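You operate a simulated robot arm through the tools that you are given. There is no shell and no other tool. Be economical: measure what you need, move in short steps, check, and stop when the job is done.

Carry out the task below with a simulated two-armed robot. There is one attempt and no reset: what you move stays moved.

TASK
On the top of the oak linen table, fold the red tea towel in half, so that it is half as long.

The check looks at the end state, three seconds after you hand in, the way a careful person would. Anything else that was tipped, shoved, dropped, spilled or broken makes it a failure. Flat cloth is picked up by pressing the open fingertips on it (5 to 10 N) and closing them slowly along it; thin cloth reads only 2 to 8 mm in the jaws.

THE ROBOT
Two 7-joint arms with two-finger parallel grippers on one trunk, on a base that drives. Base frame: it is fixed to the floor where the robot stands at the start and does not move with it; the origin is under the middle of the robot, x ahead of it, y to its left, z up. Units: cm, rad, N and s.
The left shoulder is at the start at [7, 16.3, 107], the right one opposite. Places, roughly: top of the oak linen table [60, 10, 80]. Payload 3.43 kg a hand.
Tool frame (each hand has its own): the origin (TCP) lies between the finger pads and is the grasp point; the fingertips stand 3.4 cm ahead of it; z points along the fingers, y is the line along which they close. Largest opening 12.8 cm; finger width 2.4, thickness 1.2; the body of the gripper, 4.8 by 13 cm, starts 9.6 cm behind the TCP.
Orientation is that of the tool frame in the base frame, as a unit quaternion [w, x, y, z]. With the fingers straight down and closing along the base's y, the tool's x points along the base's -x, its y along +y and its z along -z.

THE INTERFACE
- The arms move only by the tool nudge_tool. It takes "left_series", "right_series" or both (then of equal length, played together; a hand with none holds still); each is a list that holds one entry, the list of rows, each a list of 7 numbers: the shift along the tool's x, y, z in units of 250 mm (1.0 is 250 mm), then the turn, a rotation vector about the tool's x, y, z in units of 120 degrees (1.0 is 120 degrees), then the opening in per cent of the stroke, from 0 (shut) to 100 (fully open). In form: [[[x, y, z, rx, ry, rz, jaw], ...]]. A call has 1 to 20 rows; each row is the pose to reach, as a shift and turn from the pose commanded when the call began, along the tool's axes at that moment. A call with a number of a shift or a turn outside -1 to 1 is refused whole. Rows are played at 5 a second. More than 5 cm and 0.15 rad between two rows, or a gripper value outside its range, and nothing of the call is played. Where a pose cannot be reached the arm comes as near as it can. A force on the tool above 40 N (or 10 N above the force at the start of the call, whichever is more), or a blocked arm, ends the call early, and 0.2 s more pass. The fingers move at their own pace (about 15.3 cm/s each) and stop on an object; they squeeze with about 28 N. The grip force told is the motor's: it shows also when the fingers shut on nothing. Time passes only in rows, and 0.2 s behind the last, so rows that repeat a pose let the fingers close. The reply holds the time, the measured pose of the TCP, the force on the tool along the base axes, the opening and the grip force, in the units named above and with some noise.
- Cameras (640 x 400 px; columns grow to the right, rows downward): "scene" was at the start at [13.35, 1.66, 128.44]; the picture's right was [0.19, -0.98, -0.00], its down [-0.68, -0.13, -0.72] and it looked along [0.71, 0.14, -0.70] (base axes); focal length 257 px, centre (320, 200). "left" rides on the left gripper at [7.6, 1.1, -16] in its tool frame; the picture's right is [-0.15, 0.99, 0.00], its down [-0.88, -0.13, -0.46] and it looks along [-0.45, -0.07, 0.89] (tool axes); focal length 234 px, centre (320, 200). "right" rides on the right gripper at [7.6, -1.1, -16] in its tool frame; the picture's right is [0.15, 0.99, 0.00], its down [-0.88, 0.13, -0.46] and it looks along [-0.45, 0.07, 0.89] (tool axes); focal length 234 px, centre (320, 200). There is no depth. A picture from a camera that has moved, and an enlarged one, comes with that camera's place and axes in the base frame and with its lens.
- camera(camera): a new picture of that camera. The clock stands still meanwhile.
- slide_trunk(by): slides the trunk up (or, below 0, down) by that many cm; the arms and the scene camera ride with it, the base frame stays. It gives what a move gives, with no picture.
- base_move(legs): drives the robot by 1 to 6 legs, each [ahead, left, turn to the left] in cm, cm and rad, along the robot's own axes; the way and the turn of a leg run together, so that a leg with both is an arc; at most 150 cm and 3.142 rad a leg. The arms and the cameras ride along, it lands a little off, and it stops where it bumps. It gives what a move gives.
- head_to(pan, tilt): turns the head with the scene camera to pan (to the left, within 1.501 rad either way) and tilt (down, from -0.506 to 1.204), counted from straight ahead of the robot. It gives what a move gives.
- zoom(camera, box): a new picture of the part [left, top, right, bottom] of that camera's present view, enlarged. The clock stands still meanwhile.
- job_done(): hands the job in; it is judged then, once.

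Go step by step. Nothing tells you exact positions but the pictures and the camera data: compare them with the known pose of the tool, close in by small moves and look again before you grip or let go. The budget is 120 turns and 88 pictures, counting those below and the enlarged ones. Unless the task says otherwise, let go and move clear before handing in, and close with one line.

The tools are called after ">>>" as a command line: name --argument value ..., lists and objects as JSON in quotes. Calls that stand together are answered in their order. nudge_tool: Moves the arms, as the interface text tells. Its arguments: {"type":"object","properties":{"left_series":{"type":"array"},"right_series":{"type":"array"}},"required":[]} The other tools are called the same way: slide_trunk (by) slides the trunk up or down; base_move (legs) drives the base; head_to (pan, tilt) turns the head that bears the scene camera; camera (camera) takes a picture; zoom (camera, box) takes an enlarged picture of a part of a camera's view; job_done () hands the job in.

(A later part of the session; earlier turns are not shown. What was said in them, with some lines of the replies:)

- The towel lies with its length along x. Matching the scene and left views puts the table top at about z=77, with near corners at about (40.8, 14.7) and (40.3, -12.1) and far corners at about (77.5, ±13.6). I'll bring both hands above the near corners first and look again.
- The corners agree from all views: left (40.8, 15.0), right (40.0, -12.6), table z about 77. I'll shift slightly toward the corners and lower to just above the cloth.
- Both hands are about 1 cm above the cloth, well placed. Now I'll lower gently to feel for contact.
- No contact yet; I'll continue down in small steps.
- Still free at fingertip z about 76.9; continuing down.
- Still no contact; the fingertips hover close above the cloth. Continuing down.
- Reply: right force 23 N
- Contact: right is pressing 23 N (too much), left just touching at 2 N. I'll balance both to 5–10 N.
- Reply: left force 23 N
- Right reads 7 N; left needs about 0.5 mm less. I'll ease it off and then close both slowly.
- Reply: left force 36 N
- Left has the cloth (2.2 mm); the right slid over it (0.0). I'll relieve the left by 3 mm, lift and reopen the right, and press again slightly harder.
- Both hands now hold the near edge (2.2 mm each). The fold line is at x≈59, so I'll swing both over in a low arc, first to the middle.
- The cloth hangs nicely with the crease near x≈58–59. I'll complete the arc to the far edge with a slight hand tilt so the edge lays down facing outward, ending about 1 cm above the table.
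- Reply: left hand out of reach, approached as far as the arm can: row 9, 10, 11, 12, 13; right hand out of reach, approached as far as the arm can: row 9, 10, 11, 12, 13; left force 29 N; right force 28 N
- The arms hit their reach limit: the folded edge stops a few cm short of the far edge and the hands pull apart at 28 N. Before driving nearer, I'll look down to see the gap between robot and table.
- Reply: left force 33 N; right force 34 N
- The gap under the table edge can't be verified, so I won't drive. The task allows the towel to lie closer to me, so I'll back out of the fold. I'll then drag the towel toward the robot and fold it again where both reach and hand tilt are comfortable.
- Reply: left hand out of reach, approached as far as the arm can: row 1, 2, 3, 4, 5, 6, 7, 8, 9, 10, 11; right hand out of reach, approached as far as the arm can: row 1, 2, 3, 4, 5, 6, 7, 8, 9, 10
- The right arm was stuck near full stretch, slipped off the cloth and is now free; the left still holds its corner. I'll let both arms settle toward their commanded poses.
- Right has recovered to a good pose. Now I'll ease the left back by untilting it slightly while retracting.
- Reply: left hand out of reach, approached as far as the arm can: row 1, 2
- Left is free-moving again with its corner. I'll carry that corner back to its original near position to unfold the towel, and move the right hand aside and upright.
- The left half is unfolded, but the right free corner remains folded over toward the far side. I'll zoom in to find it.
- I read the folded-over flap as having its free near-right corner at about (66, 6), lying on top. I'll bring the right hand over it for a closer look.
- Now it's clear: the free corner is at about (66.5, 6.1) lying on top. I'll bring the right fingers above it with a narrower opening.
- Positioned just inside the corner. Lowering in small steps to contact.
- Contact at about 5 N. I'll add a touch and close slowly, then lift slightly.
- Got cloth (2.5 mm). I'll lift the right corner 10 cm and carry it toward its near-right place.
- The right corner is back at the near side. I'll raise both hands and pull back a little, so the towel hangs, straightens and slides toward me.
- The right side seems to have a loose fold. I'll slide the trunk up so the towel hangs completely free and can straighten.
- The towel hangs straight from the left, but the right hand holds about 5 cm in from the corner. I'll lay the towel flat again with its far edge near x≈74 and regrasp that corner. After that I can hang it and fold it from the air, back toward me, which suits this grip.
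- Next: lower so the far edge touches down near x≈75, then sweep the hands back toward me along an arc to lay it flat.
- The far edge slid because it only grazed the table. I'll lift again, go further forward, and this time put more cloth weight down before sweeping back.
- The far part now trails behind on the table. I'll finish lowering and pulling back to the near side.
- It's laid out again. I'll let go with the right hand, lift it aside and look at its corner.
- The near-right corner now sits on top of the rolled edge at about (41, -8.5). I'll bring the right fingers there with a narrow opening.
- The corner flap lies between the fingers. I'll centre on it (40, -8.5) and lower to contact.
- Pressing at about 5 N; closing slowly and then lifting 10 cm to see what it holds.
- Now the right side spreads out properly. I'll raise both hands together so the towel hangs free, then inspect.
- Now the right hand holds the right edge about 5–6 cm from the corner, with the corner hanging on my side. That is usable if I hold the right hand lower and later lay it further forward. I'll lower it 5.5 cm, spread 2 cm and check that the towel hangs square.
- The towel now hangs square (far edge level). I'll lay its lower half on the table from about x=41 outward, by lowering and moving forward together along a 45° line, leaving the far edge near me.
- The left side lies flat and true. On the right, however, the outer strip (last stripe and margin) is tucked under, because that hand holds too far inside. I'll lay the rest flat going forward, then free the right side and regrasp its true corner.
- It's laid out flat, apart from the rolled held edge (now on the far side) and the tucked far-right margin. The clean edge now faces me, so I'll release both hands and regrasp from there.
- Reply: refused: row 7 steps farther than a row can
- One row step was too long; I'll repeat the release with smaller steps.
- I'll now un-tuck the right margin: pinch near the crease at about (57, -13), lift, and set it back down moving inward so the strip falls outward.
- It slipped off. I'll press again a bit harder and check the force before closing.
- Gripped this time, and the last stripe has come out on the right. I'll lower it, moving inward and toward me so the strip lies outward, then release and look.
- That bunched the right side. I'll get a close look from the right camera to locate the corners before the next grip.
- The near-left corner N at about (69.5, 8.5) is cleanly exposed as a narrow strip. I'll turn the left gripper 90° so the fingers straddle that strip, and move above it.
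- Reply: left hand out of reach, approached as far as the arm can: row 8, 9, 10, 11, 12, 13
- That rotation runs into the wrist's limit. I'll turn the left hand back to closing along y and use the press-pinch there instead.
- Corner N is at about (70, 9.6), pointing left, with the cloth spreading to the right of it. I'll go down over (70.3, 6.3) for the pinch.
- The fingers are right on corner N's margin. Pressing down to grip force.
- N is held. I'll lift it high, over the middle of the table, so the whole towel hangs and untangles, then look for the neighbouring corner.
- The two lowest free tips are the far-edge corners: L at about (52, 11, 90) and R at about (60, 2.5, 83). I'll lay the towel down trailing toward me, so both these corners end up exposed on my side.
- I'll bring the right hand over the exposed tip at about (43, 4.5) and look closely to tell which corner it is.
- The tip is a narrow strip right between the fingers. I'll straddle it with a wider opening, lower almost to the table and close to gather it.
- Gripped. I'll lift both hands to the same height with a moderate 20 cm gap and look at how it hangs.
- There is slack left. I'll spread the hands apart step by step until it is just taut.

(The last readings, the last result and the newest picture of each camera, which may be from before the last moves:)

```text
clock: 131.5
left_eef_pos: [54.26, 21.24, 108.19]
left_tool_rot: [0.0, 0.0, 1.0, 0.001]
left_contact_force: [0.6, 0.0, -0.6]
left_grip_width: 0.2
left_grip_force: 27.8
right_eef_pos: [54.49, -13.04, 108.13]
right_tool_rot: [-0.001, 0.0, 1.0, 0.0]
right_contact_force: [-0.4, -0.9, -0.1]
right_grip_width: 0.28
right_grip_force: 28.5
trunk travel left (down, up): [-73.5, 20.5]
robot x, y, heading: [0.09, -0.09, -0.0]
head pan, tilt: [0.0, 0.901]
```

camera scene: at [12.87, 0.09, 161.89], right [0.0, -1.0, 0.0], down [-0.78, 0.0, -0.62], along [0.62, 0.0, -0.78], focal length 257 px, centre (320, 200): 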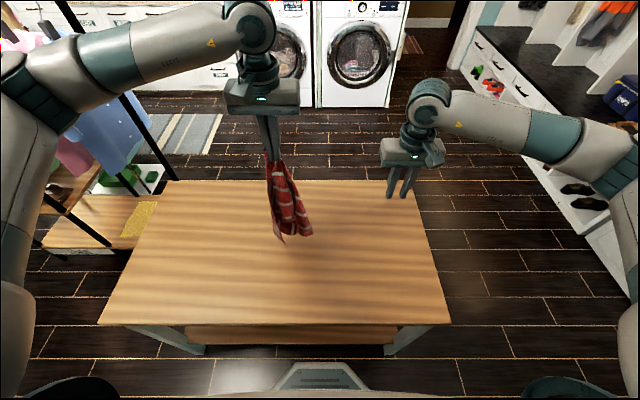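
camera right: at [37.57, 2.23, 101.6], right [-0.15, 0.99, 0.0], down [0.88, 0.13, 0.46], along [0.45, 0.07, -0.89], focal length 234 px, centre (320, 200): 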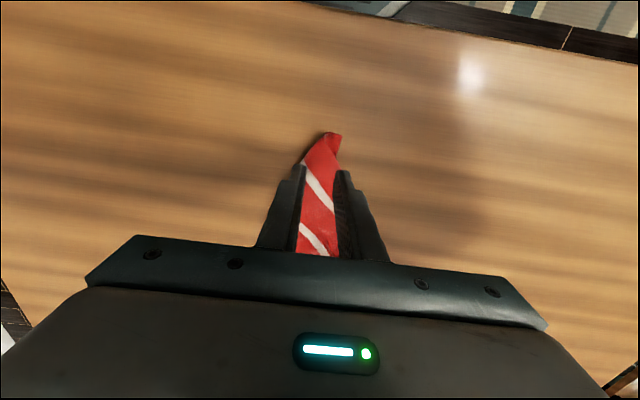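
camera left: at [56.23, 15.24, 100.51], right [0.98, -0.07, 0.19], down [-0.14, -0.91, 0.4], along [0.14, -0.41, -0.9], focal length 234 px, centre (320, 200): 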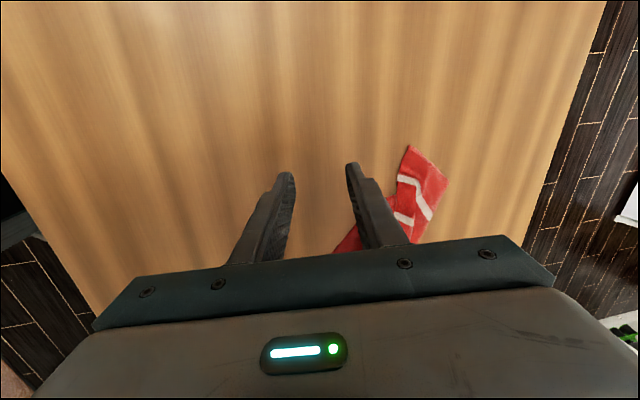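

>>> nudge_tool --left_series '[[[0, 0.03, 0, 0, 0, 0, 0], [0, 0.06, 0, 0, 0, 0, 0], [0, 0.08, 0, 0, 0, 0, 0], [0, 0.08, 0, 0, 0, 0, 0]]]' --right_series '[[[0, -0.03, 0, 0, 0, 0, 0], [0, -0.06, 0, 0, 0, 0, 0], [0, -0.08, 0, 0, 0, 0, 0], [0, -0.08, 0, 0, 0, 0, 0]]]'

>>> zoom --camera "scene" --box '[180, 100, 468, 280]'

```text
clock: 132.5
left_eef_pos: [54.26, 23.18, 108.35]
left_tool_rot: [0.0, 0.0, 1.0, 0.001]
left_contact_force: [0.1, -1.1, 0.7]
left_grip_width: 0.2
left_grip_force: 27.7
right_eef_pos: [54.38, -14.8, 108.04]
right_tool_rot: [0.0, 0.0, 1.0, 0.0]
right_contact_force: [0.4, 0.8, -0.3]
right_grip_width: 0.32
right_grip_force: 28.5
trunk travel left (down, up): [-73.5, 20.5]
robot x, y, heading: [-0.02, -0.1, -0.0]
head pan, tilt: [0.0, 0.901]
```

```text
2.22 times, centred on (324, 190) of scene
camera zoom: at [12.85, 0.09, 145.89], right [0.0, -1.0, 0.0], down [-0.78, 0.0, -0.62], along [0.62, 0.0, -0.78], focal length 572 px, centre (311, 222)
```

zoom: 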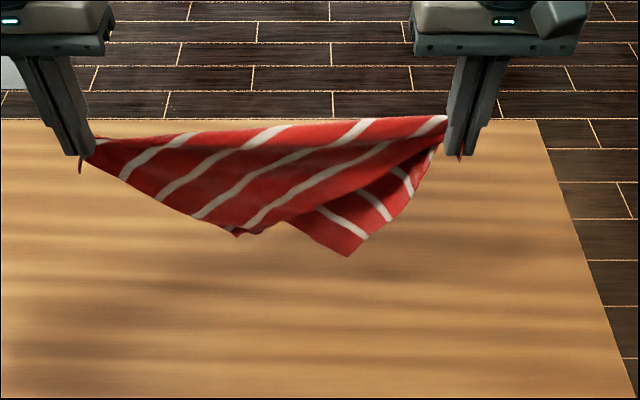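

Just as hoped: the towel hangs by its diagonal, with corner M (front left) and L (right) as separate wings. I'll lay this down trailing toward me, keep N in the left hand, and then pick M with the right.

>>> nudge_tool --left_series '[[[0.1, 0, 0, 0, 0, 0, 0], [0.2, 0, 0, 0, 0, 0, 0], [0.3, 0, 0.02, 0, 0, 0, 0], [0.38, 0, 0.08, 0, 0, 0, 0], [0.4, 0, 0.16, 0, 0, 0, 0], [0.4, 0, 0.24, 0, 0, 0, 0], [0.38, 0, 0.32, 0, 0, 0, 0], [0.3, 0, 0.4, 0, 0, 0, 0], [0.21, 0, 0.49, 0, 0, 0, 0], [0.12, 0, 0.58, 0, 0, 0, 0], [0.03, 0, 0.67, 0, 0, 0, 0], [-0.06, 0, 0.76, 0, 0, 0, 0], [-0.15, 0, 0.85, 0, 0, 0, 0], [-0.24, 0, 0.93, 0, 0, 0, 0], [-0.32, 0, 1.0, 0, 0, 0, 0], [-0.36, 0, 1.0, 0, 0, 0, 0]]]' --right_series '[[[0.1, 0, 0, 0, 0, 0, 0], [0.2, 0, 0, 0, 0, 0, 0], [0.3, 0, 0.02, 0, 0, 0, 0], [0.38, 0, 0.08, 0, 0, 0, 0], [0.4, 0, 0.16, 0, 0, 0, 0], [0.4, 0, 0.24, 0, 0, 0, 0], [0.38, 0, 0.32, 0, 0, 0, 0], [0.3, 0, 0.4, 0, 0, 0, 0], [0.21, 0, 0.49, 0, 0, 0, 0], [0.12, 0, 0.58, 0, 0, 0, 0], [0.03, 0, 0.67, 0, 0, 0, 0], [-0.06, 0, 0.76, 0, 0, 0, 0], [-0.15, 0, 0.85, 0, 0, 0, 0], [-0.24, 0, 0.93, 0, 0, 0, 0], [-0.32, 0, 1.0, 0, 0, 0, 0], [-0.36, 0, 1.0, 0, 0, 0, 0]]]'

>>> zoom --camera "scene" --box '[200, 130, 440, 280]'

```text
clock: 135.9
left_eef_pos: [63.18, 23.08, 83.19]
left_tool_rot: [0.0, 0.001, 1.0, 0.001]
left_contact_force: [-0.2, -0.3, -0.3]
left_grip_width: 0.2
left_grip_force: 28.3
right_eef_pos: [63.36, -14.93, 83.25]
right_tool_rot: [0.0, 0.0, 1.0, 0.0]
right_contact_force: [0.3, 0.7, -0.5]
right_grip_width: 0.31
right_grip_force: 28.2
trunk travel left (down, up): [-73.5, 20.5]
robot x, y, heading: [-0.26, -0.43, -0.002]
head pan, tilt: [0.0, 0.901]
```

```text
2.67 times, centred on (320, 205) of scene
camera zoom: at [12.84, 0.1, 145.89], right [0.0, -1.0, 0.0], down [-0.78, 0.0, -0.62], along [0.62, 0.0, -0.78], focal length 686 px, centre (320, 187)
```

zoom: 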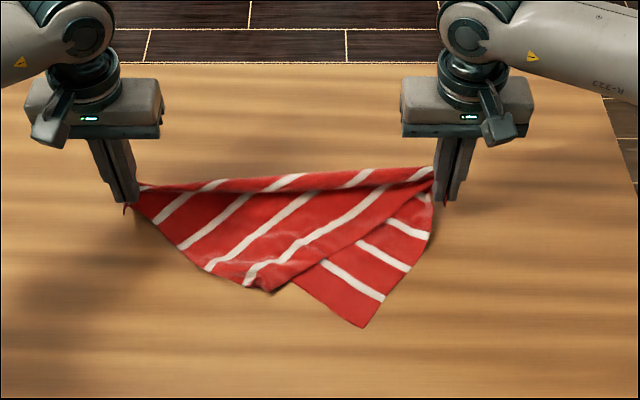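

It's laid as a neat flat triangle: M is at about (52.6, 5.9) on top, pointing at me. I'll release R with the right hand and bring it over M.

>>> nudge_tool --left_series '[[[0, 0, 0.03, 0, 0, 0, 0], [0, 0, 0.06, 0, 0, 0, 0], [0, 0, 0.08, 0, 0, 0, 0], [0, 0, 0.08, 0, 0, 0, 0], [0, 0, 0.08, 0, 0, 0, 0], [0, 0, 0.08, 0, 0, 0, 0], [0, 0, 0.08, 0, 0, 0, 0], [0, 0, 0.08, 0, 0, 0, 0], [0, 0, 0.08, 0, 0, 0, 0], [0, 0, 0.08, 0, 0, 0, 0], [0, 0, 0.08, 0, 0, 0, 0], [0, 0, 0.08, 0, 0, 0, 0], [0, 0, 0.08, 0, 0, 0, 0], [0, 0, 0.08, 0, 0, 0, 0], [0, 0, 0.08, 0, 0, 0, 0], [0, 0, 0.08, 0, 0, 0, 0]]]' --right_series '[[[0, 0, 0.06, 0, 0, 0, 0], [0, 0, 0.11, 0, 0, 0, 0], [0, 0, 0.11, 0, 0, 0, 10], [0, 0, 0.11, 0, 0, 0, 19], [0, 0, 0.0, 0, 0, 0, 19], [0, 0, -0.12, 0, 0, 0, 19], [0.06, 0.13, -0.16, 0, 0, 0, 19], [0.12, 0.27, -0.18, 0, 0, 0, 19], [0.18, 0.4, -0.18, 0, 0, 0, 19], [0.25, 0.54, -0.16, 0, 0, 0, 19], [0.31, 0.68, -0.12, 0, 0, 0, 19], [0.376, 0.8, -0.05, 0, 0, 0, 19], [0.376, 0.82, 0.03, 0, 0, 0, 19], [0.376, 0.82, 0.09, 0, 0, 0, 19], [0.376, 0.82, 0.118, 0, 0, 0, 19], [0.376, 0.82, 0.118, 0, 0, 0, 19]]]'

>>> zoom --camera "right" --box '[180, 80, 500, 280]'

```text
clock: 139.3
left_eef_pos: [63.11, 23.17, 81.23]
left_tool_rot: [0.0, -0.001, 1.0, 0.002]
left_contact_force: [0.0, -0.2, 0.4]
left_grip_width: 0.21
left_grip_force: 28.3
right_eef_pos: [53.98, 5.5, 80.15]
right_tool_rot: [0.0, 0.0, 1.0, -0.001]
right_contact_force: [0.7, -0.5, -0.2]
right_grip_width: 2.45
right_grip_force: 0.0
trunk travel left (down, up): [-73.5, 20.5]
robot x, y, heading: [-0.1, -0.19, -0.008]
head pan, tilt: [0.0, 0.901]
```

```text
2.00 times, centred on (340, 180) of right
camera zoom: at [46.3, 4.47, 96.1], right [-0.15, 0.99, 0.0], down [0.88, 0.13, 0.46], along [0.45, 0.07, -0.89], focal length 468 px, centre (280, 240)
```

zoom: 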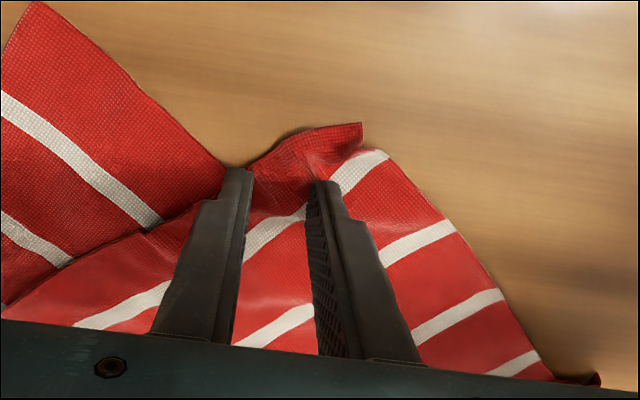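

M's tip is actually at about (50.5, 8.5). I'll shift the fingers toward it and press.

>>> nudge_tool --right_series '[[[0, 0, -0.06, 0, 0, 0, 19], [0.035, 0.04, -0.06, 0, 0, 0, 19], [0.068, 0.076, -0.05, 0, 0, 0, 19], [0.068, 0.076, -0.01, 0, 0, 0, 19], [0.068, 0.076, 0.01, 0, 0, 0, 19], [0.068, 0.076, 0.02, 0, 0, 0, 19], [0.068, 0.076, 0.02, 0, 0, 0, 19]]]'

```text
clock: 140.9
left_eef_pos: [63.16, 23.23, 81.23]
left_tool_rot: [0.0, 0.0, 1.0, 0.002]
left_contact_force: [-0.1, 0.0, -0.2]
left_grip_width: 0.18
left_grip_force: 28.1
right_eef_pos: [52.22, 7.56, 79.67]
right_tool_rot: [0.0, 0.0, 1.0, 0.0]
right_contact_force: [0.4, 1.1, 0.8]
right_grip_width: 2.43
right_grip_force: 0.1
trunk travel left (down, up): [-73.5, 20.5]
robot x, y, heading: [0.15, -0.03, -0.005]
head pan, tilt: [0.0, 0.901]
```

>>> nudge_tool --right_series '[[[0, 0, 0.004, 0, 0, 0, 19], [0, 0, 0.006, 0, 0, 0, 19], [0, 0, 0.006, 0, 0, 0, 19]]]'

```text
clock: 141.7
left_eef_pos: [63.11, 23.27, 81.23]
left_tool_rot: [0.0, -0.001, 1.0, 0.001]
left_contact_force: [0.2, -0.9, -0.2]
left_grip_width: 0.2
left_grip_force: 27.2
right_eef_pos: [52.3, 7.49, 79.56]
right_tool_rot: [-0.001, 0.0, 1.0, 0.0]
right_contact_force: [0.7, 0.4, 4.4]
right_grip_width: 2.45
right_grip_force: 0.0
trunk travel left (down, up): [-73.5, 20.5]
robot x, y, heading: [0.01, -0.26, 0.001]
head pan, tilt: [0.0, 0.901]
```

>>> nudge_tool --right_series '[[[0, 0, 0.0025, 0, 0, 0, 19], [0, 0, 0.0025, 0, 0, 0, 17], [0, 0, 0.003, 0, 0, 0, 15], [0, 0, 0.003, 0, 0, 0, 13], [0, 0, 0.003, 0, 0, 0, 11], [0, 0, 0.0035, 0, 0, 0, 9], [0, 0, 0.0035, 0, 0, 0, 7], [0, 0, 0.0035, 0, 0, 0, 5], [0, 0, 0.0035, 0, 0, 0, 3], [0, 0, 0.0035, 0, 0, 0, 1], [0, 0, 0.0035, 0, 0, 0, 0], [0, 0, 0.0035, 0, 0, 0, 0], [0, 0, -0.08, 0, 0, 0, 0]]]'

```text
clock: 144.5
left_eef_pos: [63.09, 23.24, 81.15]
left_tool_rot: [0.0, 0.001, 1.0, 0.002]
left_contact_force: [-0.1, 0.5, 0.7]
left_grip_width: 0.2
left_grip_force: 28.2
right_eef_pos: [52.11, 7.44, 81.29]
right_tool_rot: [0.0, 0.0, 1.0, 0.0]
right_contact_force: [-0.5, -0.3, -0.2]
right_grip_width: 0.18
right_grip_force: 28.0
trunk travel left (down, up): [-73.5, 20.5]
robot x, y, heading: [-0.03, -0.03, 0.001]
head pan, tilt: [0.0, 0.901]
```

M is held too, so now both hands have the true near edge N–M. I'll raise them level and let the towel hang.

>>> nudge_tool --left_series '[[[0.0, 0, -0.12, 0, 0, 0, 0], [0.04, -0.03, -0.26, 0, 0, 0, 0], [0.12, -0.08, -0.4, 0, 0, 0, 0], [0.22, -0.14, -0.52, 0, 0, 0, 0], [0.32, -0.2, -0.62, 0, 0, 0, 0], [0.42, -0.26, -0.72, 0, 0, 0, 0], [0.52, -0.32, -0.8, 0, 0, 0, 0], [0.62, -0.38, -0.88, 0, 0, 0, 0], [0.7, -0.43, -0.94, 0, 0, 0, 0], [0.76, -0.47, -0.96, 0, 0, 0, 0], [0.76, -0.47, -0.96, 0, 0, 0, 0]]]' --right_series '[[[0.0, 0, -0.12, 0, 0, 0, 0], [0.017, -0.04, -0.26, 0, 0, 0, 0], [0.05, -0.11, -0.4, 0, 0, 0, 0], [0.094, -0.2, -0.52, 0, 0, 0, 0], [0.136, -0.285, -0.62, 0, 0, 0, 0], [0.18, -0.37, -0.72, 0, 0, 0, 0], [0.222, -0.455, -0.8, 0, 0, 0, 0], [0.265, -0.54, -0.88, 0, 0, 0, 0], [0.3, -0.62, -0.94, 0, 0, 0, 0], [0.324, -0.676, -0.96, 0, 0, 0, 0], [0.324, -0.676, -0.96, 0, 0, 0, 0]]]'

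>>> slide_trunk --by 16

>>> zoom --camera "scene" --box '[200, 140, 440, 290]'

```text
clock: 146.9
left_eef_pos: [44.18, 11.62, 105.31]
left_tool_rot: [0.0, 0.0, 1.0, 0.001]
left_contact_force: [-0.7, 0.1, 0.0]
left_grip_width: 0.22
left_grip_force: 27.8
right_eef_pos: [44.13, -9.25, 105.62]
right_tool_rot: [0.0, 0.0, 1.0, 0.0]
right_contact_force: [0.5, 1.0, 0.8]
right_grip_width: 0.19
right_grip_force: 28.2
trunk travel left (down, up): [-73.5, 20.5]
robot x, y, heading: [0.09, 0.06, -0.005]
head pan, tilt: [0.0, 0.901]
```

```text
clock: 148.7
left_eef_pos: [44.03, 11.54, 121.28]
left_tool_rot: [0.0, 0.0, 1.0, 0.001]
left_contact_force: [-0.4, -1.1, -0.6]
left_grip_width: 0.21
left_grip_force: 28.1
right_eef_pos: [44.09, -9.27, 121.38]
right_tool_rot: [-0.001, 0.0, 1.0, 0.0]
right_contact_force: [-0.4, 0.6, -0.1]
right_grip_width: 0.21
right_grip_force: 28.0
trunk travel left (down, up): [-89.5, 4.5]
robot x, y, heading: [0.05, -0.11, 0.005]
head pan, tilt: [0.0, 0.901]
```

```text
2.67 times, centred on (320, 215) of scene
camera zoom: at [12.87, 0.09, 161.88], right [0.0, -1.0, 0.0], down [-0.78, 0.0, -0.62], along [0.62, 0.0, -0.78], focal length 686 px, centre (320, 160)
```

zoom: 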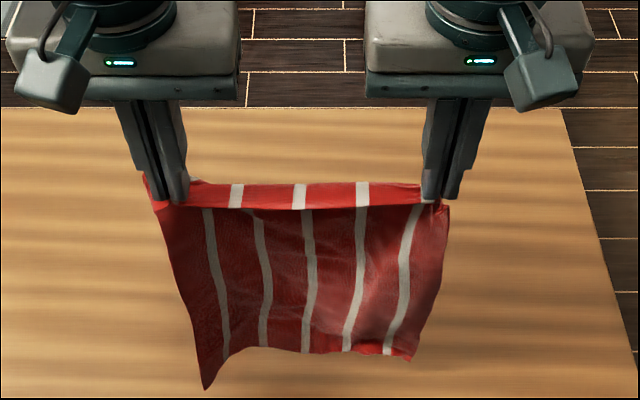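

A perfect hang: all five stripes, square, far edge nearly level. Now I'll lay the lower half from x≈44 outward along the 45° line.

>>> nudge_tool --left_series '[[[0, 0, 0.08, 0, 0, 0, 0], [0, 0, 0.16, 0, 0, 0, 0], [-0.03, 0, 0.23, 0, 0, 0, 0], [-0.1, 0, 0.31, 0, 0, 0, 0], [-0.18, 0, 0.39, 0, 0, 0, 0], [-0.26, 0, 0.47, 0, 0, 0, 0], [-0.34, 0, 0.55, 0, 0, 0, 0], [-0.42, 0, 0.63, 0, 0, 0, 0], [-0.5, 0, 0.71, 0, 0, 0, 0], [-0.58, 0, 0.79, 0, 0, 0, 0], [-0.66, 0, 0.87, 0, 0, 0, 0], [-0.72, 0, 0.94, 0, 0, 0, 0], [-0.76, 0, 0.99, 0, 0, 0, 0], [-0.76, 0, 0.99, 0, 0, 0, 0]]]' --right_series '[[[0, 0, 0.08, 0, 0, 0, 0], [0, 0, 0.16, 0, 0, 0, 0], [-0.03, 0, 0.23, 0, 0, 0, 0], [-0.1, 0, 0.31, 0, 0, 0, 0], [-0.18, 0, 0.39, 0, 0, 0, 0], [-0.26, 0, 0.47, 0, 0, 0, 0], [-0.34, 0, 0.55, 0, 0, 0, 0], [-0.42, 0, 0.63, 0, 0, 0, 0], [-0.5, 0, 0.71, 0, 0, 0, 0], [-0.58, 0, 0.79, 0, 0, 0, 0], [-0.66, 0, 0.87, 0, 0, 0, 0], [-0.72, 0, 0.94, 0, 0, 0, 0], [-0.76, 0, 0.99, 0, 0, 0, 0], [-0.76, 0, 0.99, 0, 0, 0, 0]]]'

>>> zoom --camera "scene" --box '[200, 160, 440, 310]'

```text
clock: 151.7
left_eef_pos: [63.14, 11.8, 96.73]
left_tool_rot: [-0.001, 0.001, 1.0, 0.0]
left_contact_force: [-0.1, -0.7, 0.1]
left_grip_width: 0.18
left_grip_force: 27.8
right_eef_pos: [63.0, -9.25, 96.72]
right_tool_rot: [0.0, 0.0, 1.0, 0.001]
right_contact_force: [-0.8, 0.4, 0.3]
right_grip_width: 0.24
right_grip_force: 27.9
trunk travel left (down, up): [-89.5, 4.5]
robot x, y, heading: [-0.22, -0.03, 0.0]
head pan, tilt: [0.0, 0.901]
```

```text
2.67 times, centred on (320, 235) of scene
camera zoom: at [12.82, 0.09, 161.9], right [0.0, -1.0, 0.0], down [-0.78, 0.0, -0.62], along [0.62, 0.0, -0.78], focal length 686 px, centre (320, 107)
```

zoom: 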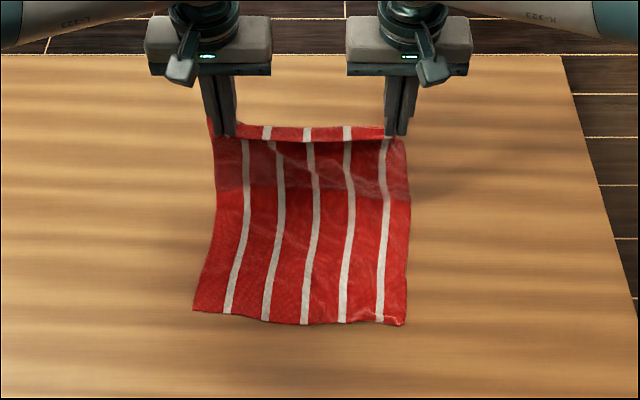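

Excellent: the lower half lies flat and full width (corners L at about (47.3, 16.5), R at about (45.3, -10.5)). Now I'll swing the held edge back over it so N lands on L and M on R.

>>> nudge_tool --left_series '[[[0.085, 0.006, 0.008, 0, 0, 0, 0], [0.169, 0.012, 0.032, 0, 0, 0, 0], [0.249, 0.018, 0.072, 0, 0, 0, 0], [0.322, 0.024, 0.125, 0, 0, 0, 0], [0.387, 0.03, 0.192, 0, 0, 0, 0], [0.443, 0.036, 0.27, 0, 0, 0, 0], [0.488, 0.042, 0.358, 0, 0, 0, 0], [0.521, 0.048, 0.453, 0, 0, 0, 0], [0.541, 0.054, 0.55, 0, 0, 0, 0], [0.548, 0.06, 0.63, 0, 0, 0, 0], [0.548, 0.06, 0.635, 0, 0, 0, 0]]]' --right_series '[[[0.098, 0.006, 0.008, 0, 0, 0, 0], [0.194, 0.012, 0.032, 0, 0, 0, 0], [0.285, 0.018, 0.072, 0, 0, 0, 0], [0.369, 0.024, 0.125, 0, 0, 0, 0], [0.444, 0.03, 0.192, 0, 0, 0, 0], [0.508, 0.036, 0.27, 0, 0, 0, 0], [0.56, 0.042, 0.358, 0, 0, 0, 0], [0.597, 0.048, 0.453, 0, 0, 0, 0], [0.62, 0.054, 0.55, 0, 0, 0, 0], [0.628, 0.06, 0.63, 0, 0, 0, 0], [0.628, 0.06, 0.635, 0, 0, 0, 0]]]'

>>> zoom --camera "scene" --box '[200, 180, 440, 330]'

```text
clock: 154.1
left_eef_pos: [49.39, 13.05, 80.62]
left_tool_rot: [0.001, 0.0, 1.0, 0.001]
left_contact_force: [0.4, -0.2, -0.2]
left_grip_width: 0.18
left_grip_force: 27.9
right_eef_pos: [47.25, -7.66, 80.83]
right_tool_rot: [-0.001, -0.001, 1.0, -0.001]
right_contact_force: [0.3, 0.3, -1.2]
right_grip_width: 0.19
right_grip_force: 28.2
trunk travel left (down, up): [-89.5, 4.5]
robot x, y, heading: [-0.15, -0.06, 0.004]
head pan, tilt: [0.0, 0.901]
```

```text
2.67 times, centred on (320, 255) of scene
camera zoom: at [12.84, 0.07, 161.89], right [0.0, -1.0, 0.0], down [-0.78, 0.0, -0.62], along [0.62, 0.0, -0.78], focal length 686 px, centre (320, 53)
```

zoom: 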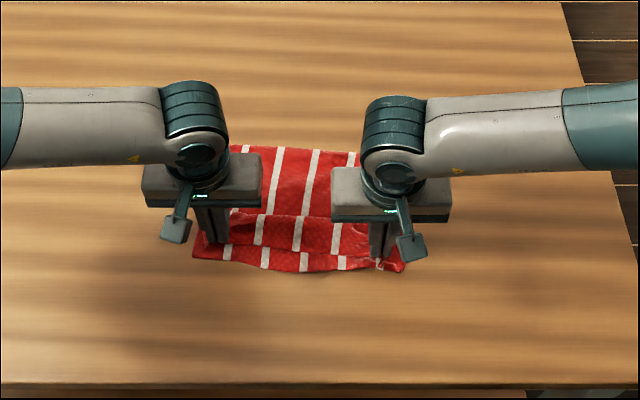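

The top edge lies just about 1–2 cm short of the bottom edge in the middle. I'll pull 1.2 cm toward me, lower onto the cloth, release gently and lift straight up.

>>> nudge_tool --left_series '[[[0.025, 0, 0, 0, 0, 0, 0], [0.05, 0, 0.004, 0, 0, 0, 0], [0.05, 0, 0.02, 0, 0, 0, 0], [0.05, 0, 0.025, 0, 0, 0, 0], [0.05, 0, 0.025, 0, 0, 0, 5], [0.05, 0, 0.025, 0, 0, 0, 10], [0.05, 0, 0.02, 0, 0, 0, 16], [0.05, 0, 0.0, 0, 0, 0, 22], [0.05, 0, -0.06, 0, 0, 0, 24], [0.05, 0, -0.16, 0, 0, 0, 24], [0.05, 0, -0.3, 0, 0, 0, 24], [0.05, 0, -0.45, 0, 0, 0, 24], [0.05, 0.1, -0.55, 0, 0, 0, 24], [0.05, 0.25, -0.6, 0, 0, 0, 24], [0.05, 0.4, -0.6, 0, 0, 0, 24]]]' --right_series '[[[0.025, 0, 0, 0, 0, 0, 0], [0.05, 0, 0.008, 0, 0, 0, 0], [0.05, 0, 0.025, 0, 0, 0, 0], [0.05, 0, 0.03, 0, 0, 0, 0], [0.05, 0, 0.03, 0, 0, 0, 5], [0.05, 0, 0.03, 0, 0, 0, 10], [0.05, 0, 0.02, 0, 0, 0, 16], [0.05, 0, 0.0, 0, 0, 0, 22], [0.05, 0, -0.06, 0, 0, 0, 24], [0.05, 0, -0.16, 0, 0, 0, 24], [0.05, 0, -0.3, 0, 0, 0, 24], [0.05, 0, -0.45, 0, 0, 0, 24], [0.05, -0.1, -0.55, 0, 0, 0, 24], [0.05, -0.25, -0.6, 0, 0, 0, 24], [0.05, -0.4, -0.6, 0, 0, 0, 24]]]'

>>> zoom --camera "scene" --box '[216, 200, 424, 330]'

```text
clock: 157.3
left_eef_pos: [47.93, 23.3, 95.8]
left_tool_rot: [0.001, 0.001, 1.0, 0.001]
left_contact_force: [-0.5, 0.2, -0.1]
left_grip_width: 3.09
left_grip_force: 0.0
right_eef_pos: [46.16, -17.79, 96.03]
right_tool_rot: [0.001, 0.0, 1.0, 0.0]
right_contact_force: [-1.2, -0.3, 1.1]
right_grip_width: 3.06
right_grip_force: 0.1
trunk travel left (down, up): [-89.5, 4.5]
robot x, y, heading: [-0.32, -0.09, 0.002]
head pan, tilt: [0.0, 0.901]
```

```text
3.08 times, centred on (320, 265) of scene
camera zoom: at [12.67, 0.1, 161.91], right [0.0, -1.0, 0.0], down [-0.78, 0.0, -0.62], along [0.62, 0.0, -0.78], focal length 792 px, centre (320, 0)
```

zoom: 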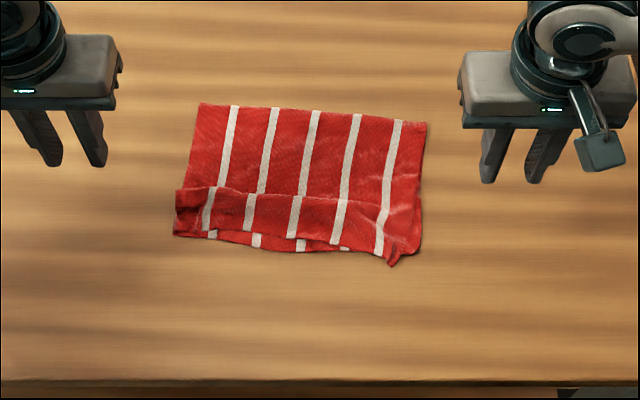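

The fold is essentially done: half length, edges aligned. There's a strip along the near side that may be a crease or a small turned-back flap, so I'll check it from the left camera.

>>> zoom --camera "left" --box '[60, 80, 300, 230]'

```text
2.67 times, centred on (180, 155) of left
camera zoom: at [40.45, 24.35, 111.83], right [0.15, 0.99, 0.0], down [0.88, -0.13, 0.46], along [0.45, -0.07, -0.89], focal length 624 px, centre (693, 320)
```

zoom: 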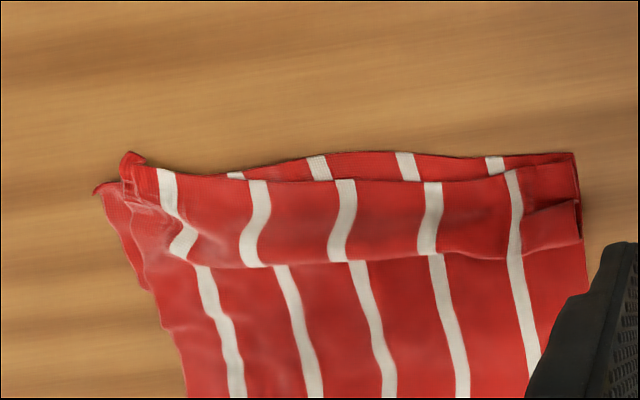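

The hem is turned back about 4 cm on top, from the left corner to near the right. I'll use the hands as blades just behind the hem (left open, right closed), touching lightly, and push it toward me to roll it flat.

>>> nudge_tool --left_series '[[[-0.06, -0.12, 0.05, 0, 0, 0, 66], [-0.12, -0.25, 0.12, 0, 0, 0, 66], [-0.18, -0.38, 0.2, 0, 0, 0, 66], [-0.244, -0.492, 0.28, 0, 0, 0, 66], [-0.244, -0.492, 0.42, 0, 0, 0, 66], [-0.244, -0.492, 0.54, 0, 0, 0, 66], [-0.244, -0.492, 0.61, 0, 0, 0, 66], [-0.244, -0.492, 0.634, 0, 0, 0, 66], [-0.244, -0.492, 0.634, 0, 0, 0, 66]]]' --right_series '[[[-0.06, 0.13, 0.03, 0, 0, 0, 0], [-0.13, 0.28, 0.08, 0, 0, 0, 0], [-0.2, 0.43, 0.16, 0, 0, 0, 0], [-0.266, 0.592, 0.2, 0, 0, 0, 0], [-0.266, 0.592, 0.36, 0, 0, 0, 0], [-0.266, 0.592, 0.52, 0, 0, 0, 0], [-0.266, 0.592, 0.62, 0, 0, 0, 0], [-0.266, 0.592, 0.643, 0, 0, 0, 0], [-0.266, 0.592, 0.643, 0, 0, 0, 0]]]'

```text
clock: 159.3
left_eef_pos: [54.27, 10.66, 79.79]
left_tool_rot: [0.0, 0.0, 1.0, 0.0]
left_contact_force: [-0.4, 1.1, 0.0]
left_grip_width: 8.46
left_grip_force: 0.1
right_eef_pos: [52.81, -3.11, 79.71]
right_tool_rot: [-0.001, -0.001, 1.0, 0.0]
right_contact_force: [0.1, 0.6, 0.4]
right_grip_width: 0.0
right_grip_force: 28.3
trunk travel left (down, up): [-89.5, 4.5]
robot x, y, heading: [-0.03, 0.17, -0.001]
head pan, tilt: [0.0, 0.901]
```

The blades are just above the cloth behind the hem. Pushing slowly toward me, then lifting clear.

>>> nudge_tool --left_series '[[[0.034, 0, 0.001, 0, 0, 0, 66], [0.068, 0, 0.001, 0, 0, 0, 66], [0.102, 0, 0.001, 0, 0, 0, 66], [0.136, 0, 0.001, 0, 0, 0, 66], [0.17, 0, 0.001, 0, 0, 0, 66], [0.204, 0, 0.001, 0, 0, 0, 66], [0.238, 0, 0, 0, 0, 0, 66], [0.272, 0, 0, 0, 0, 0, 66], [0.306, 0, 0, 0, 0, 0, 66], [0.35, 0, 0, 0, 0, 0, 66], [0.35, 0, 0, 0, 0, 0, 66], [0.35, 0, -0.1, 0, 0, 0, 66], [0.35, 0, -0.25, 0, 0, 0, 66], [0.35, 0.06, -0.4, 0, 0, 0, 66], [0.35, 0.2, -0.5, 0, 0, 0, 66], [0.35, 0.38, -0.56, 0, 0, 0, 66], [0.35, 0.5, -0.6, 0, 0, 0, 66]]]' --right_series '[[[0.03, 0, 0.001, 0, 0, 0, 0], [0.06, 0, 0.001, 0, 0, 0, 0], [0.09, 0, 0.001, 0, 0, 0, 0], [0.12, 0, 0.001, 0, 0, 0, 0], [0.15, 0, 0.001, 0, 0, 0, 0], [0.18, 0, 0.001, 0, 0, 0, 0], [0.21, 0, 0, 0, 0, 0, 0], [0.24, 0, 0, 0, 0, 0, 0], [0.27, 0, 0, 0, 0, 0, 0], [0.31, 0, 0, 0, 0, 0, 0], [0.31, 0, 0, 0, 0, 0, 0], [0.31, 0, -0.1, 0, 0, 0, 0], [0.31, 0, -0.25, 0, 0, 0, 0], [0.31, -0.06, -0.4, 0, 0, 0, 0], [0.31, -0.2, -0.5, 0, 0, 0, 0], [0.31, -0.38, -0.56, 0, 0, 0, 0], [0.31, -0.55, -0.6, 0, 0, 0, 0]]]'

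>>> zoom --camera "scene" --box '[232, 215, 408, 325]'

```text
clock: 162.9
left_eef_pos: [45.21, 23.47, 95.18]
left_tool_rot: [0.0, 0.001, 1.0, 0.001]
left_contact_force: [0.2, -0.7, -0.5]
left_grip_width: 8.46
left_grip_force: 0.0
right_eef_pos: [45.0, -16.93, 94.83]
right_tool_rot: [0.0, -0.001, 1.0, 0.0]
right_contact_force: [0.1, -0.7, 0.2]
right_grip_width: 0.01
right_grip_force: 28.7
trunk travel left (down, up): [-89.5, 4.5]
robot x, y, heading: [0.22, 0.31, -0.0]
head pan, tilt: [0.0, 0.901]
```

```text
3.64 times, centred on (320, 270) of scene
camera zoom: at [12.66, -0.04, 161.91], right [0.0, -1.0, 0.0], down [-0.78, 0.0, -0.62], along [0.62, 0.0, -0.78], focal length 936 px, centre (320, -54)
```

zoom: 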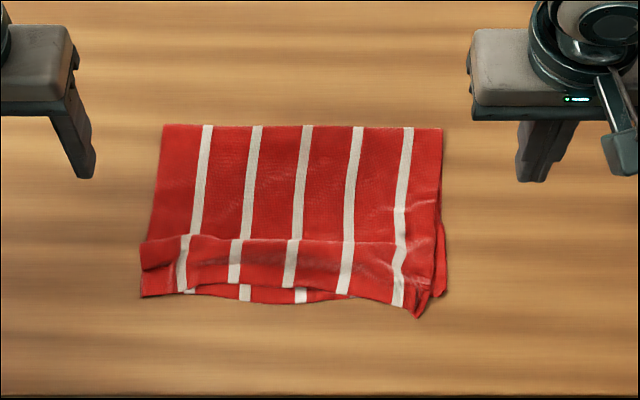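

The push slid the whole towel about 6 cm toward me without flattening the hem, and the shape is unchanged. I'll back the base up slightly for room. Then I'll pinch the turned-back hem with both hands and flip it forward, using the jaw width to confirm that only that layer is held.

>>> base_move --legs '[[-6, 0, 0]]'

```text
clock: 163.9
left_eef_pos: [40.01, 23.52, 94.73]
left_tool_rot: [-0.003, 0.0, 1.0, 0.002]
left_contact_force: [0.1, 0.1, -0.4]
left_grip_width: 8.44
left_grip_force: 0.1
right_eef_pos: [39.65, -16.68, 94.49]
right_tool_rot: [-0.003, 0.0, 1.0, -0.001]
right_contact_force: [0.1, -0.2, -0.3]
right_grip_width: 0.02
right_grip_force: 27.8
trunk travel left (down, up): [-89.5, 4.5]
robot x, y, heading: [-5.69, 0.05, -0.0]
head pan, tilt: [0.0, 0.901]
```

>>> nudge_tool --left_series '[[[-0.03, -0.12, 0.02, 0, 0, 0, 19], [-0.07, -0.25, 0.06, 0, 0, 0, 19], [-0.11, -0.36, 0.14, 0, 0, 0, 19], [-0.132, -0.42, 0.24, 0, 0, 0, 19], [-0.132, -0.42, 0.38, 0, 0, 0, 19], [-0.132, -0.42, 0.48, 0, 0, 0, 19], [-0.132, -0.42, 0.54, 0, 0, 0, 19], [-0.132, -0.42, 0.57, 0, 0, 0, 19], [-0.132, -0.42, 0.58, 0, 0, 0, 19], [-0.132, -0.42, 0.58, 0, 0, 0, 19]]]' --right_series '[[[-0.03, 0.15, 0.02, 0, 0, 0, 19], [-0.07, 0.3, 0.06, 0, 0, 0, 19], [-0.11, 0.45, 0.14, 0, 0, 0, 19], [-0.13, 0.579, 0.24, 0, 0, 0, 19], [-0.13, 0.579, 0.38, 0, 0, 0, 19], [-0.13, 0.579, 0.48, 0, 0, 0, 19], [-0.13, 0.579, 0.54, 0, 0, 0, 19], [-0.13, 0.579, 0.565, 0, 0, 0, 19], [-0.13, 0.579, 0.572, 0, 0, 0, 19], [-0.13, 0.579, 0.572, 0, 0, 0, 19]]]'

```text
clock: 166.1
left_eef_pos: [42.87, 13.01, 80.31]
left_tool_rot: [0.0, -0.001, 1.0, 0.001]
left_contact_force: [-0.8, -0.1, 0.6]
left_grip_width: 2.43
left_grip_force: 0.1
right_eef_pos: [42.6, -2.26, 80.52]
right_tool_rot: [0.0, 0.0, 1.0, 0.0]
right_contact_force: [0.3, 0.9, -0.3]
right_grip_width: 2.44
right_grip_force: 0.1
trunk travel left (down, up): [-89.5, 4.5]
robot x, y, heading: [-5.8, -0.09, -0.003]
head pan, tilt: [0.0, 0.901]
```

I'll use my last picture to check the fingers against the hem before pressing.

>>> zoom --camera "left" --box '[80, 90, 440, 315]'

```text
1.78 times, centred on (260, 202) of left
camera zoom: at [35.46, 14.11, 96.36], right [0.15, 0.99, 0.0], down [0.88, -0.13, 0.46], along [0.45, -0.07, -0.89], focal length 416 px, centre (427, 196)
```

zoom: 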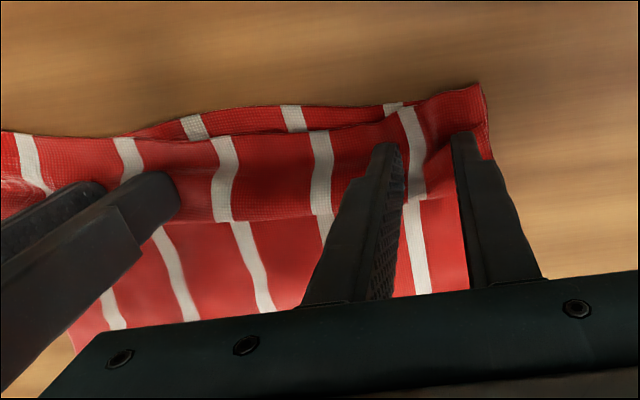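

It is a single turned-back flap: crease at x≈41.2, hem at x≈45.5. I'll shift the fingers closer to the hem (x≈44.3) and lower to contact.

>>> nudge_tool --left_series '[[[0, 0, -0.04, 0, 0, 0, 19], [-0.03, 0, -0.04, 0, 0, 0, 19], [-0.058, 0, -0.03, 0, 0, 0, 19], [-0.058, 0, 0.0, 0, 0, 0, 19], [-0.058, 0, 0.016, 0, 0, 0, 19], [-0.058, 0, 0.016, 0, 0, 0, 19]]]' --right_series '[[[0, 0, -0.04, 0, 0, 0, 19], [-0.03, 0, -0.04, 0, 0, 0, 19], [-0.062, 0, -0.03, 0, 0, 0, 19], [-0.062, 0, 0.0, 0, 0, 0, 19], [-0.062, 0, 0.022, 0, 0, 0, 19], [-0.062, 0, 0.022, 0, 0, 0, 19]]]'

```text
clock: 167.5
left_eef_pos: [44.23, 12.91, 80.04]
left_tool_rot: [0.0, 0.001, 1.0, 0.001]
left_contact_force: [-0.1, -0.5, 0.8]
left_grip_width: 2.44
left_grip_force: 0.1
right_eef_pos: [44.18, -2.22, 80.11]
right_tool_rot: [0.001, 0.0, 1.0, 0.0]
right_contact_force: [0.7, -0.4, 0.5]
right_grip_width: 2.44
right_grip_force: 0.1
trunk travel left (down, up): [-89.5, 4.5]
robot x, y, heading: [-5.87, 0.38, -0.002]
head pan, tilt: [0.0, 0.901]
```

>>> nudge_tool --left_series '[[[0, 0, 0.006, 0, 0, 0, 19], [0, 0, 0.01, 0, 0, 0, 19], [0, 0, 0.01, 0, 0, 0, 19]]]' --right_series '[[[0, 0, 0.006, 0, 0, 0, 19], [0, 0, 0.012, 0, 0, 0, 19], [0, 0, 0.012, 0, 0, 0, 19]]]'

```text
clock: 168.3
left_eef_pos: [44.39, 13.06, 79.84]
left_tool_rot: [-0.001, 0.001, 1.0, 0.001]
left_contact_force: [-0.4, -0.4, 3.9]
left_grip_width: 2.42
left_grip_force: 0.0
right_eef_pos: [44.2, -2.22, 79.75]
right_tool_rot: [0.0, 0.0, 1.0, 0.0]
right_contact_force: [1.2, 0.9, 2.1]
right_grip_width: 2.45
right_grip_force: 0.3
trunk travel left (down, up): [-89.5, 4.5]
robot x, y, heading: [-5.86, -0.13, -0.001]
head pan, tilt: [0.0, 0.901]
```

>>> nudge_tool --left_series '[[[0, 0, 0.0025, 0, 0, 0, 19], [0, 0, 0.0025, 0, 0, 0, 17], [0, 0, 0.003, 0, 0, 0, 15], [0, 0, 0.003, 0, 0, 0, 13], [0, 0, 0.003, 0, 0, 0, 11], [0, 0, 0.0035, 0, 0, 0, 9], [0, 0, 0.0035, 0, 0, 0, 7], [0, 0, 0.0035, 0, 0, 0, 5], [0, 0, 0.0035, 0, 0, 0, 3], [0, 0, 0.0035, 0, 0, 0, 1], [0, 0, 0.0035, 0, 0, 0, 0], [0, 0, 0.0035, 0, 0, 0, 0], [0, 0, -0.02, 0, 0, 0, 0]]]' --right_series '[[[0, 0, 0.004, 0, 0, 0, 19], [0, 0, 0.004, 0, 0, 0, 17], [0, 0, 0.0045, 0, 0, 0, 15], [0, 0, 0.0045, 0, 0, 0, 13], [0, 0, 0.0045, 0, 0, 0, 11], [0, 0, 0.005, 0, 0, 0, 9], [0, 0, 0.005, 0, 0, 0, 7], [0, 0, 0.005, 0, 0, 0, 5], [0, 0, 0.005, 0, 0, 0, 3], [0, 0, 0.005, 0, 0, 0, 1], [0, 0, 0.005, 0, 0, 0, 0], [0, 0, 0.005, 0, 0, 0, 0], [0, 0, -0.02, 0, 0, 0, 0]]]'

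```text
clock: 171.1
left_eef_pos: [44.48, 12.93, 80.26]
left_tool_rot: [0.001, 0.0, 1.0, 0.001]
left_contact_force: [0.5, -4.8, -0.6]
left_grip_width: 0.15
left_grip_force: 28.2
right_eef_pos: [44.25, -2.33, 79.96]
right_tool_rot: [-0.001, 0.0, 1.0, -0.002]
right_contact_force: [0.4, 3.9, 0.5]
right_grip_width: 0.19
right_grip_force: 28.3
trunk travel left (down, up): [-89.5, 4.5]
robot x, y, heading: [-5.53, -0.09, -0.0]
head pan, tilt: [0.0, 0.901]
```

Both hold just the flap layer (1.5–1.9 mm). I'll flip it over its crease toward me in a small arc, lay it down, release and lift clear.

>>> nudge_tool --left_series '[[[0.006, -0.005, -0.04, 0, 0, 0, 0], [0.024, -0.01, -0.075, 0, 0, 0, 0], [0.051, -0.01, -0.104, 0, 0, 0, 0], [0.086, -0.01, -0.122, 0, 0, 0, 0], [0.124, -0.01, -0.128, 0, 0, 0, 0], [0.162, -0.01, -0.122, 0, 0, 0, 0], [0.197, -0.01, -0.104, 0, 0, 0, 0], [0.224, -0.01, -0.075, 0, 0, 0, 0], [0.246, -0.01, -0.045, 0, 0, 0, 0], [0.265, -0.01, -0.015, 0, 0, 0, 0], [0.27, -0.01, 0.0, 0, 0, 0, 0], [0.27, -0.01, 0.0, 0, 0, 0, 0]]]' --right_series '[[[0.006, 0.005, -0.04, 0, 0, 0, 0], [0.024, 0.01, -0.075, 0, 0, 0, 0], [0.051, 0.01, -0.104, 0, 0, 0, 0], [0.086, 0.01, -0.122, 0, 0, 0, 0], [0.124, 0.01, -0.128, 0, 0, 0, 0], [0.162, 0.01, -0.122, 0, 0, 0, 0], [0.197, 0.01, -0.104, 0, 0, 0, 0], [0.224, 0.01, -0.075, 0, 0, 0, 0], [0.246, 0.01, -0.045, 0, 0, 0, 0], [0.265, 0.01, -0.015, 0, 0, 0, 0], [0.27, 0.01, 0.0, 0, 0, 0, 0], [0.27, 0.01, 0.0, 0, 0, 0, 0]]]'

```text
clock: 173.7
left_eef_pos: [37.52, 12.7, 80.31]
left_tool_rot: [0.001, 0.001, 1.0, 0.0]
left_contact_force: [0.4, -0.3, -0.3]
left_grip_width: 0.11
left_grip_force: 28.1
right_eef_pos: [37.48, -2.12, 80.16]
right_tool_rot: [0.0, -0.001, 1.0, 0.0]
right_contact_force: [-0.1, 1.4, 0.3]
right_grip_width: 0.2
right_grip_force: 28.1
trunk travel left (down, up): [-89.5, 4.5]
robot x, y, heading: [-5.69, 0.4, -0.003]
head pan, tilt: [0.0, 0.901]
```

Both still hold after the flip, with no tension. Releasing gently and lifting clear.

>>> nudge_tool --left_series '[[[0, 0, 0, 0, 0, 0, 5], [0, 0, 0, 0, 0, 0, 11], [0, 0, -0.01, 0, 0, 0, 17], [0, 0, -0.03, 0, 0, 0, 22], [0, 0, -0.1, 0, 0, 0, 24], [0, 0, -0.22, 0, 0, 0, 24], [0, 0, -0.36, 0, 0, 0, 24], [0, 0.05, -0.5, 0, 0, 0, 24], [0, 0.2, -0.55, 0, 0, 0, 24], [0, 0.38, -0.6, 0, 0, 0, 24]]]' --right_series '[[[0, 0, 0, 0, 0, 0, 5], [0, 0, 0, 0, 0, 0, 11], [0, 0, -0.01, 0, 0, 0, 17], [0, 0, -0.03, 0, 0, 0, 22], [0, 0, -0.1, 0, 0, 0, 24], [0, 0, -0.22, 0, 0, 0, 24], [0, 0, -0.36, 0, 0, 0, 24], [0, -0.05, -0.5, 0, 0, 0, 24], [0, -0.2, -0.55, 0, 0, 0, 24], [0, -0.38, -0.6, 0, 0, 0, 24]]]'

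>>> camera --camera "scene"

```text
clock: 175.9
left_eef_pos: [37.33, 21.99, 95.28]
left_tool_rot: [0.001, 0.0, 1.0, 0.001]
left_contact_force: [-0.8, -0.6, -0.5]
left_grip_width: 3.05
left_grip_force: 0.0
right_eef_pos: [37.18, -11.43, 95.1]
right_tool_rot: [0.001, 0.0, 1.0, 0.0]
right_contact_force: [-0.4, 0.5, -1.1]
right_grip_width: 3.11
right_grip_force: 0.0
trunk travel left (down, up): [-89.5, 4.5]
robot x, y, heading: [-5.52, 0.36, 0.001]
head pan, tilt: [0.0, 0.901]
```

```text
refused: no pictures are left
```

The pictures are used up. The hem has been flipped over its crease and released without any tension, and both hands are clear, so I'm handing in.

>>> job_done

```text
The job is handed in.
```

The red tea towel is folded in half lengthwise on the oak table and both hands are clear, but I couldn't see the final state. I had no pictures left after flipping a roughly 4 cm turned-back hem forward at the end, so that edge is unconfirmed, and the folded towel sits about 6 cm closer to the robot than where I folded it.
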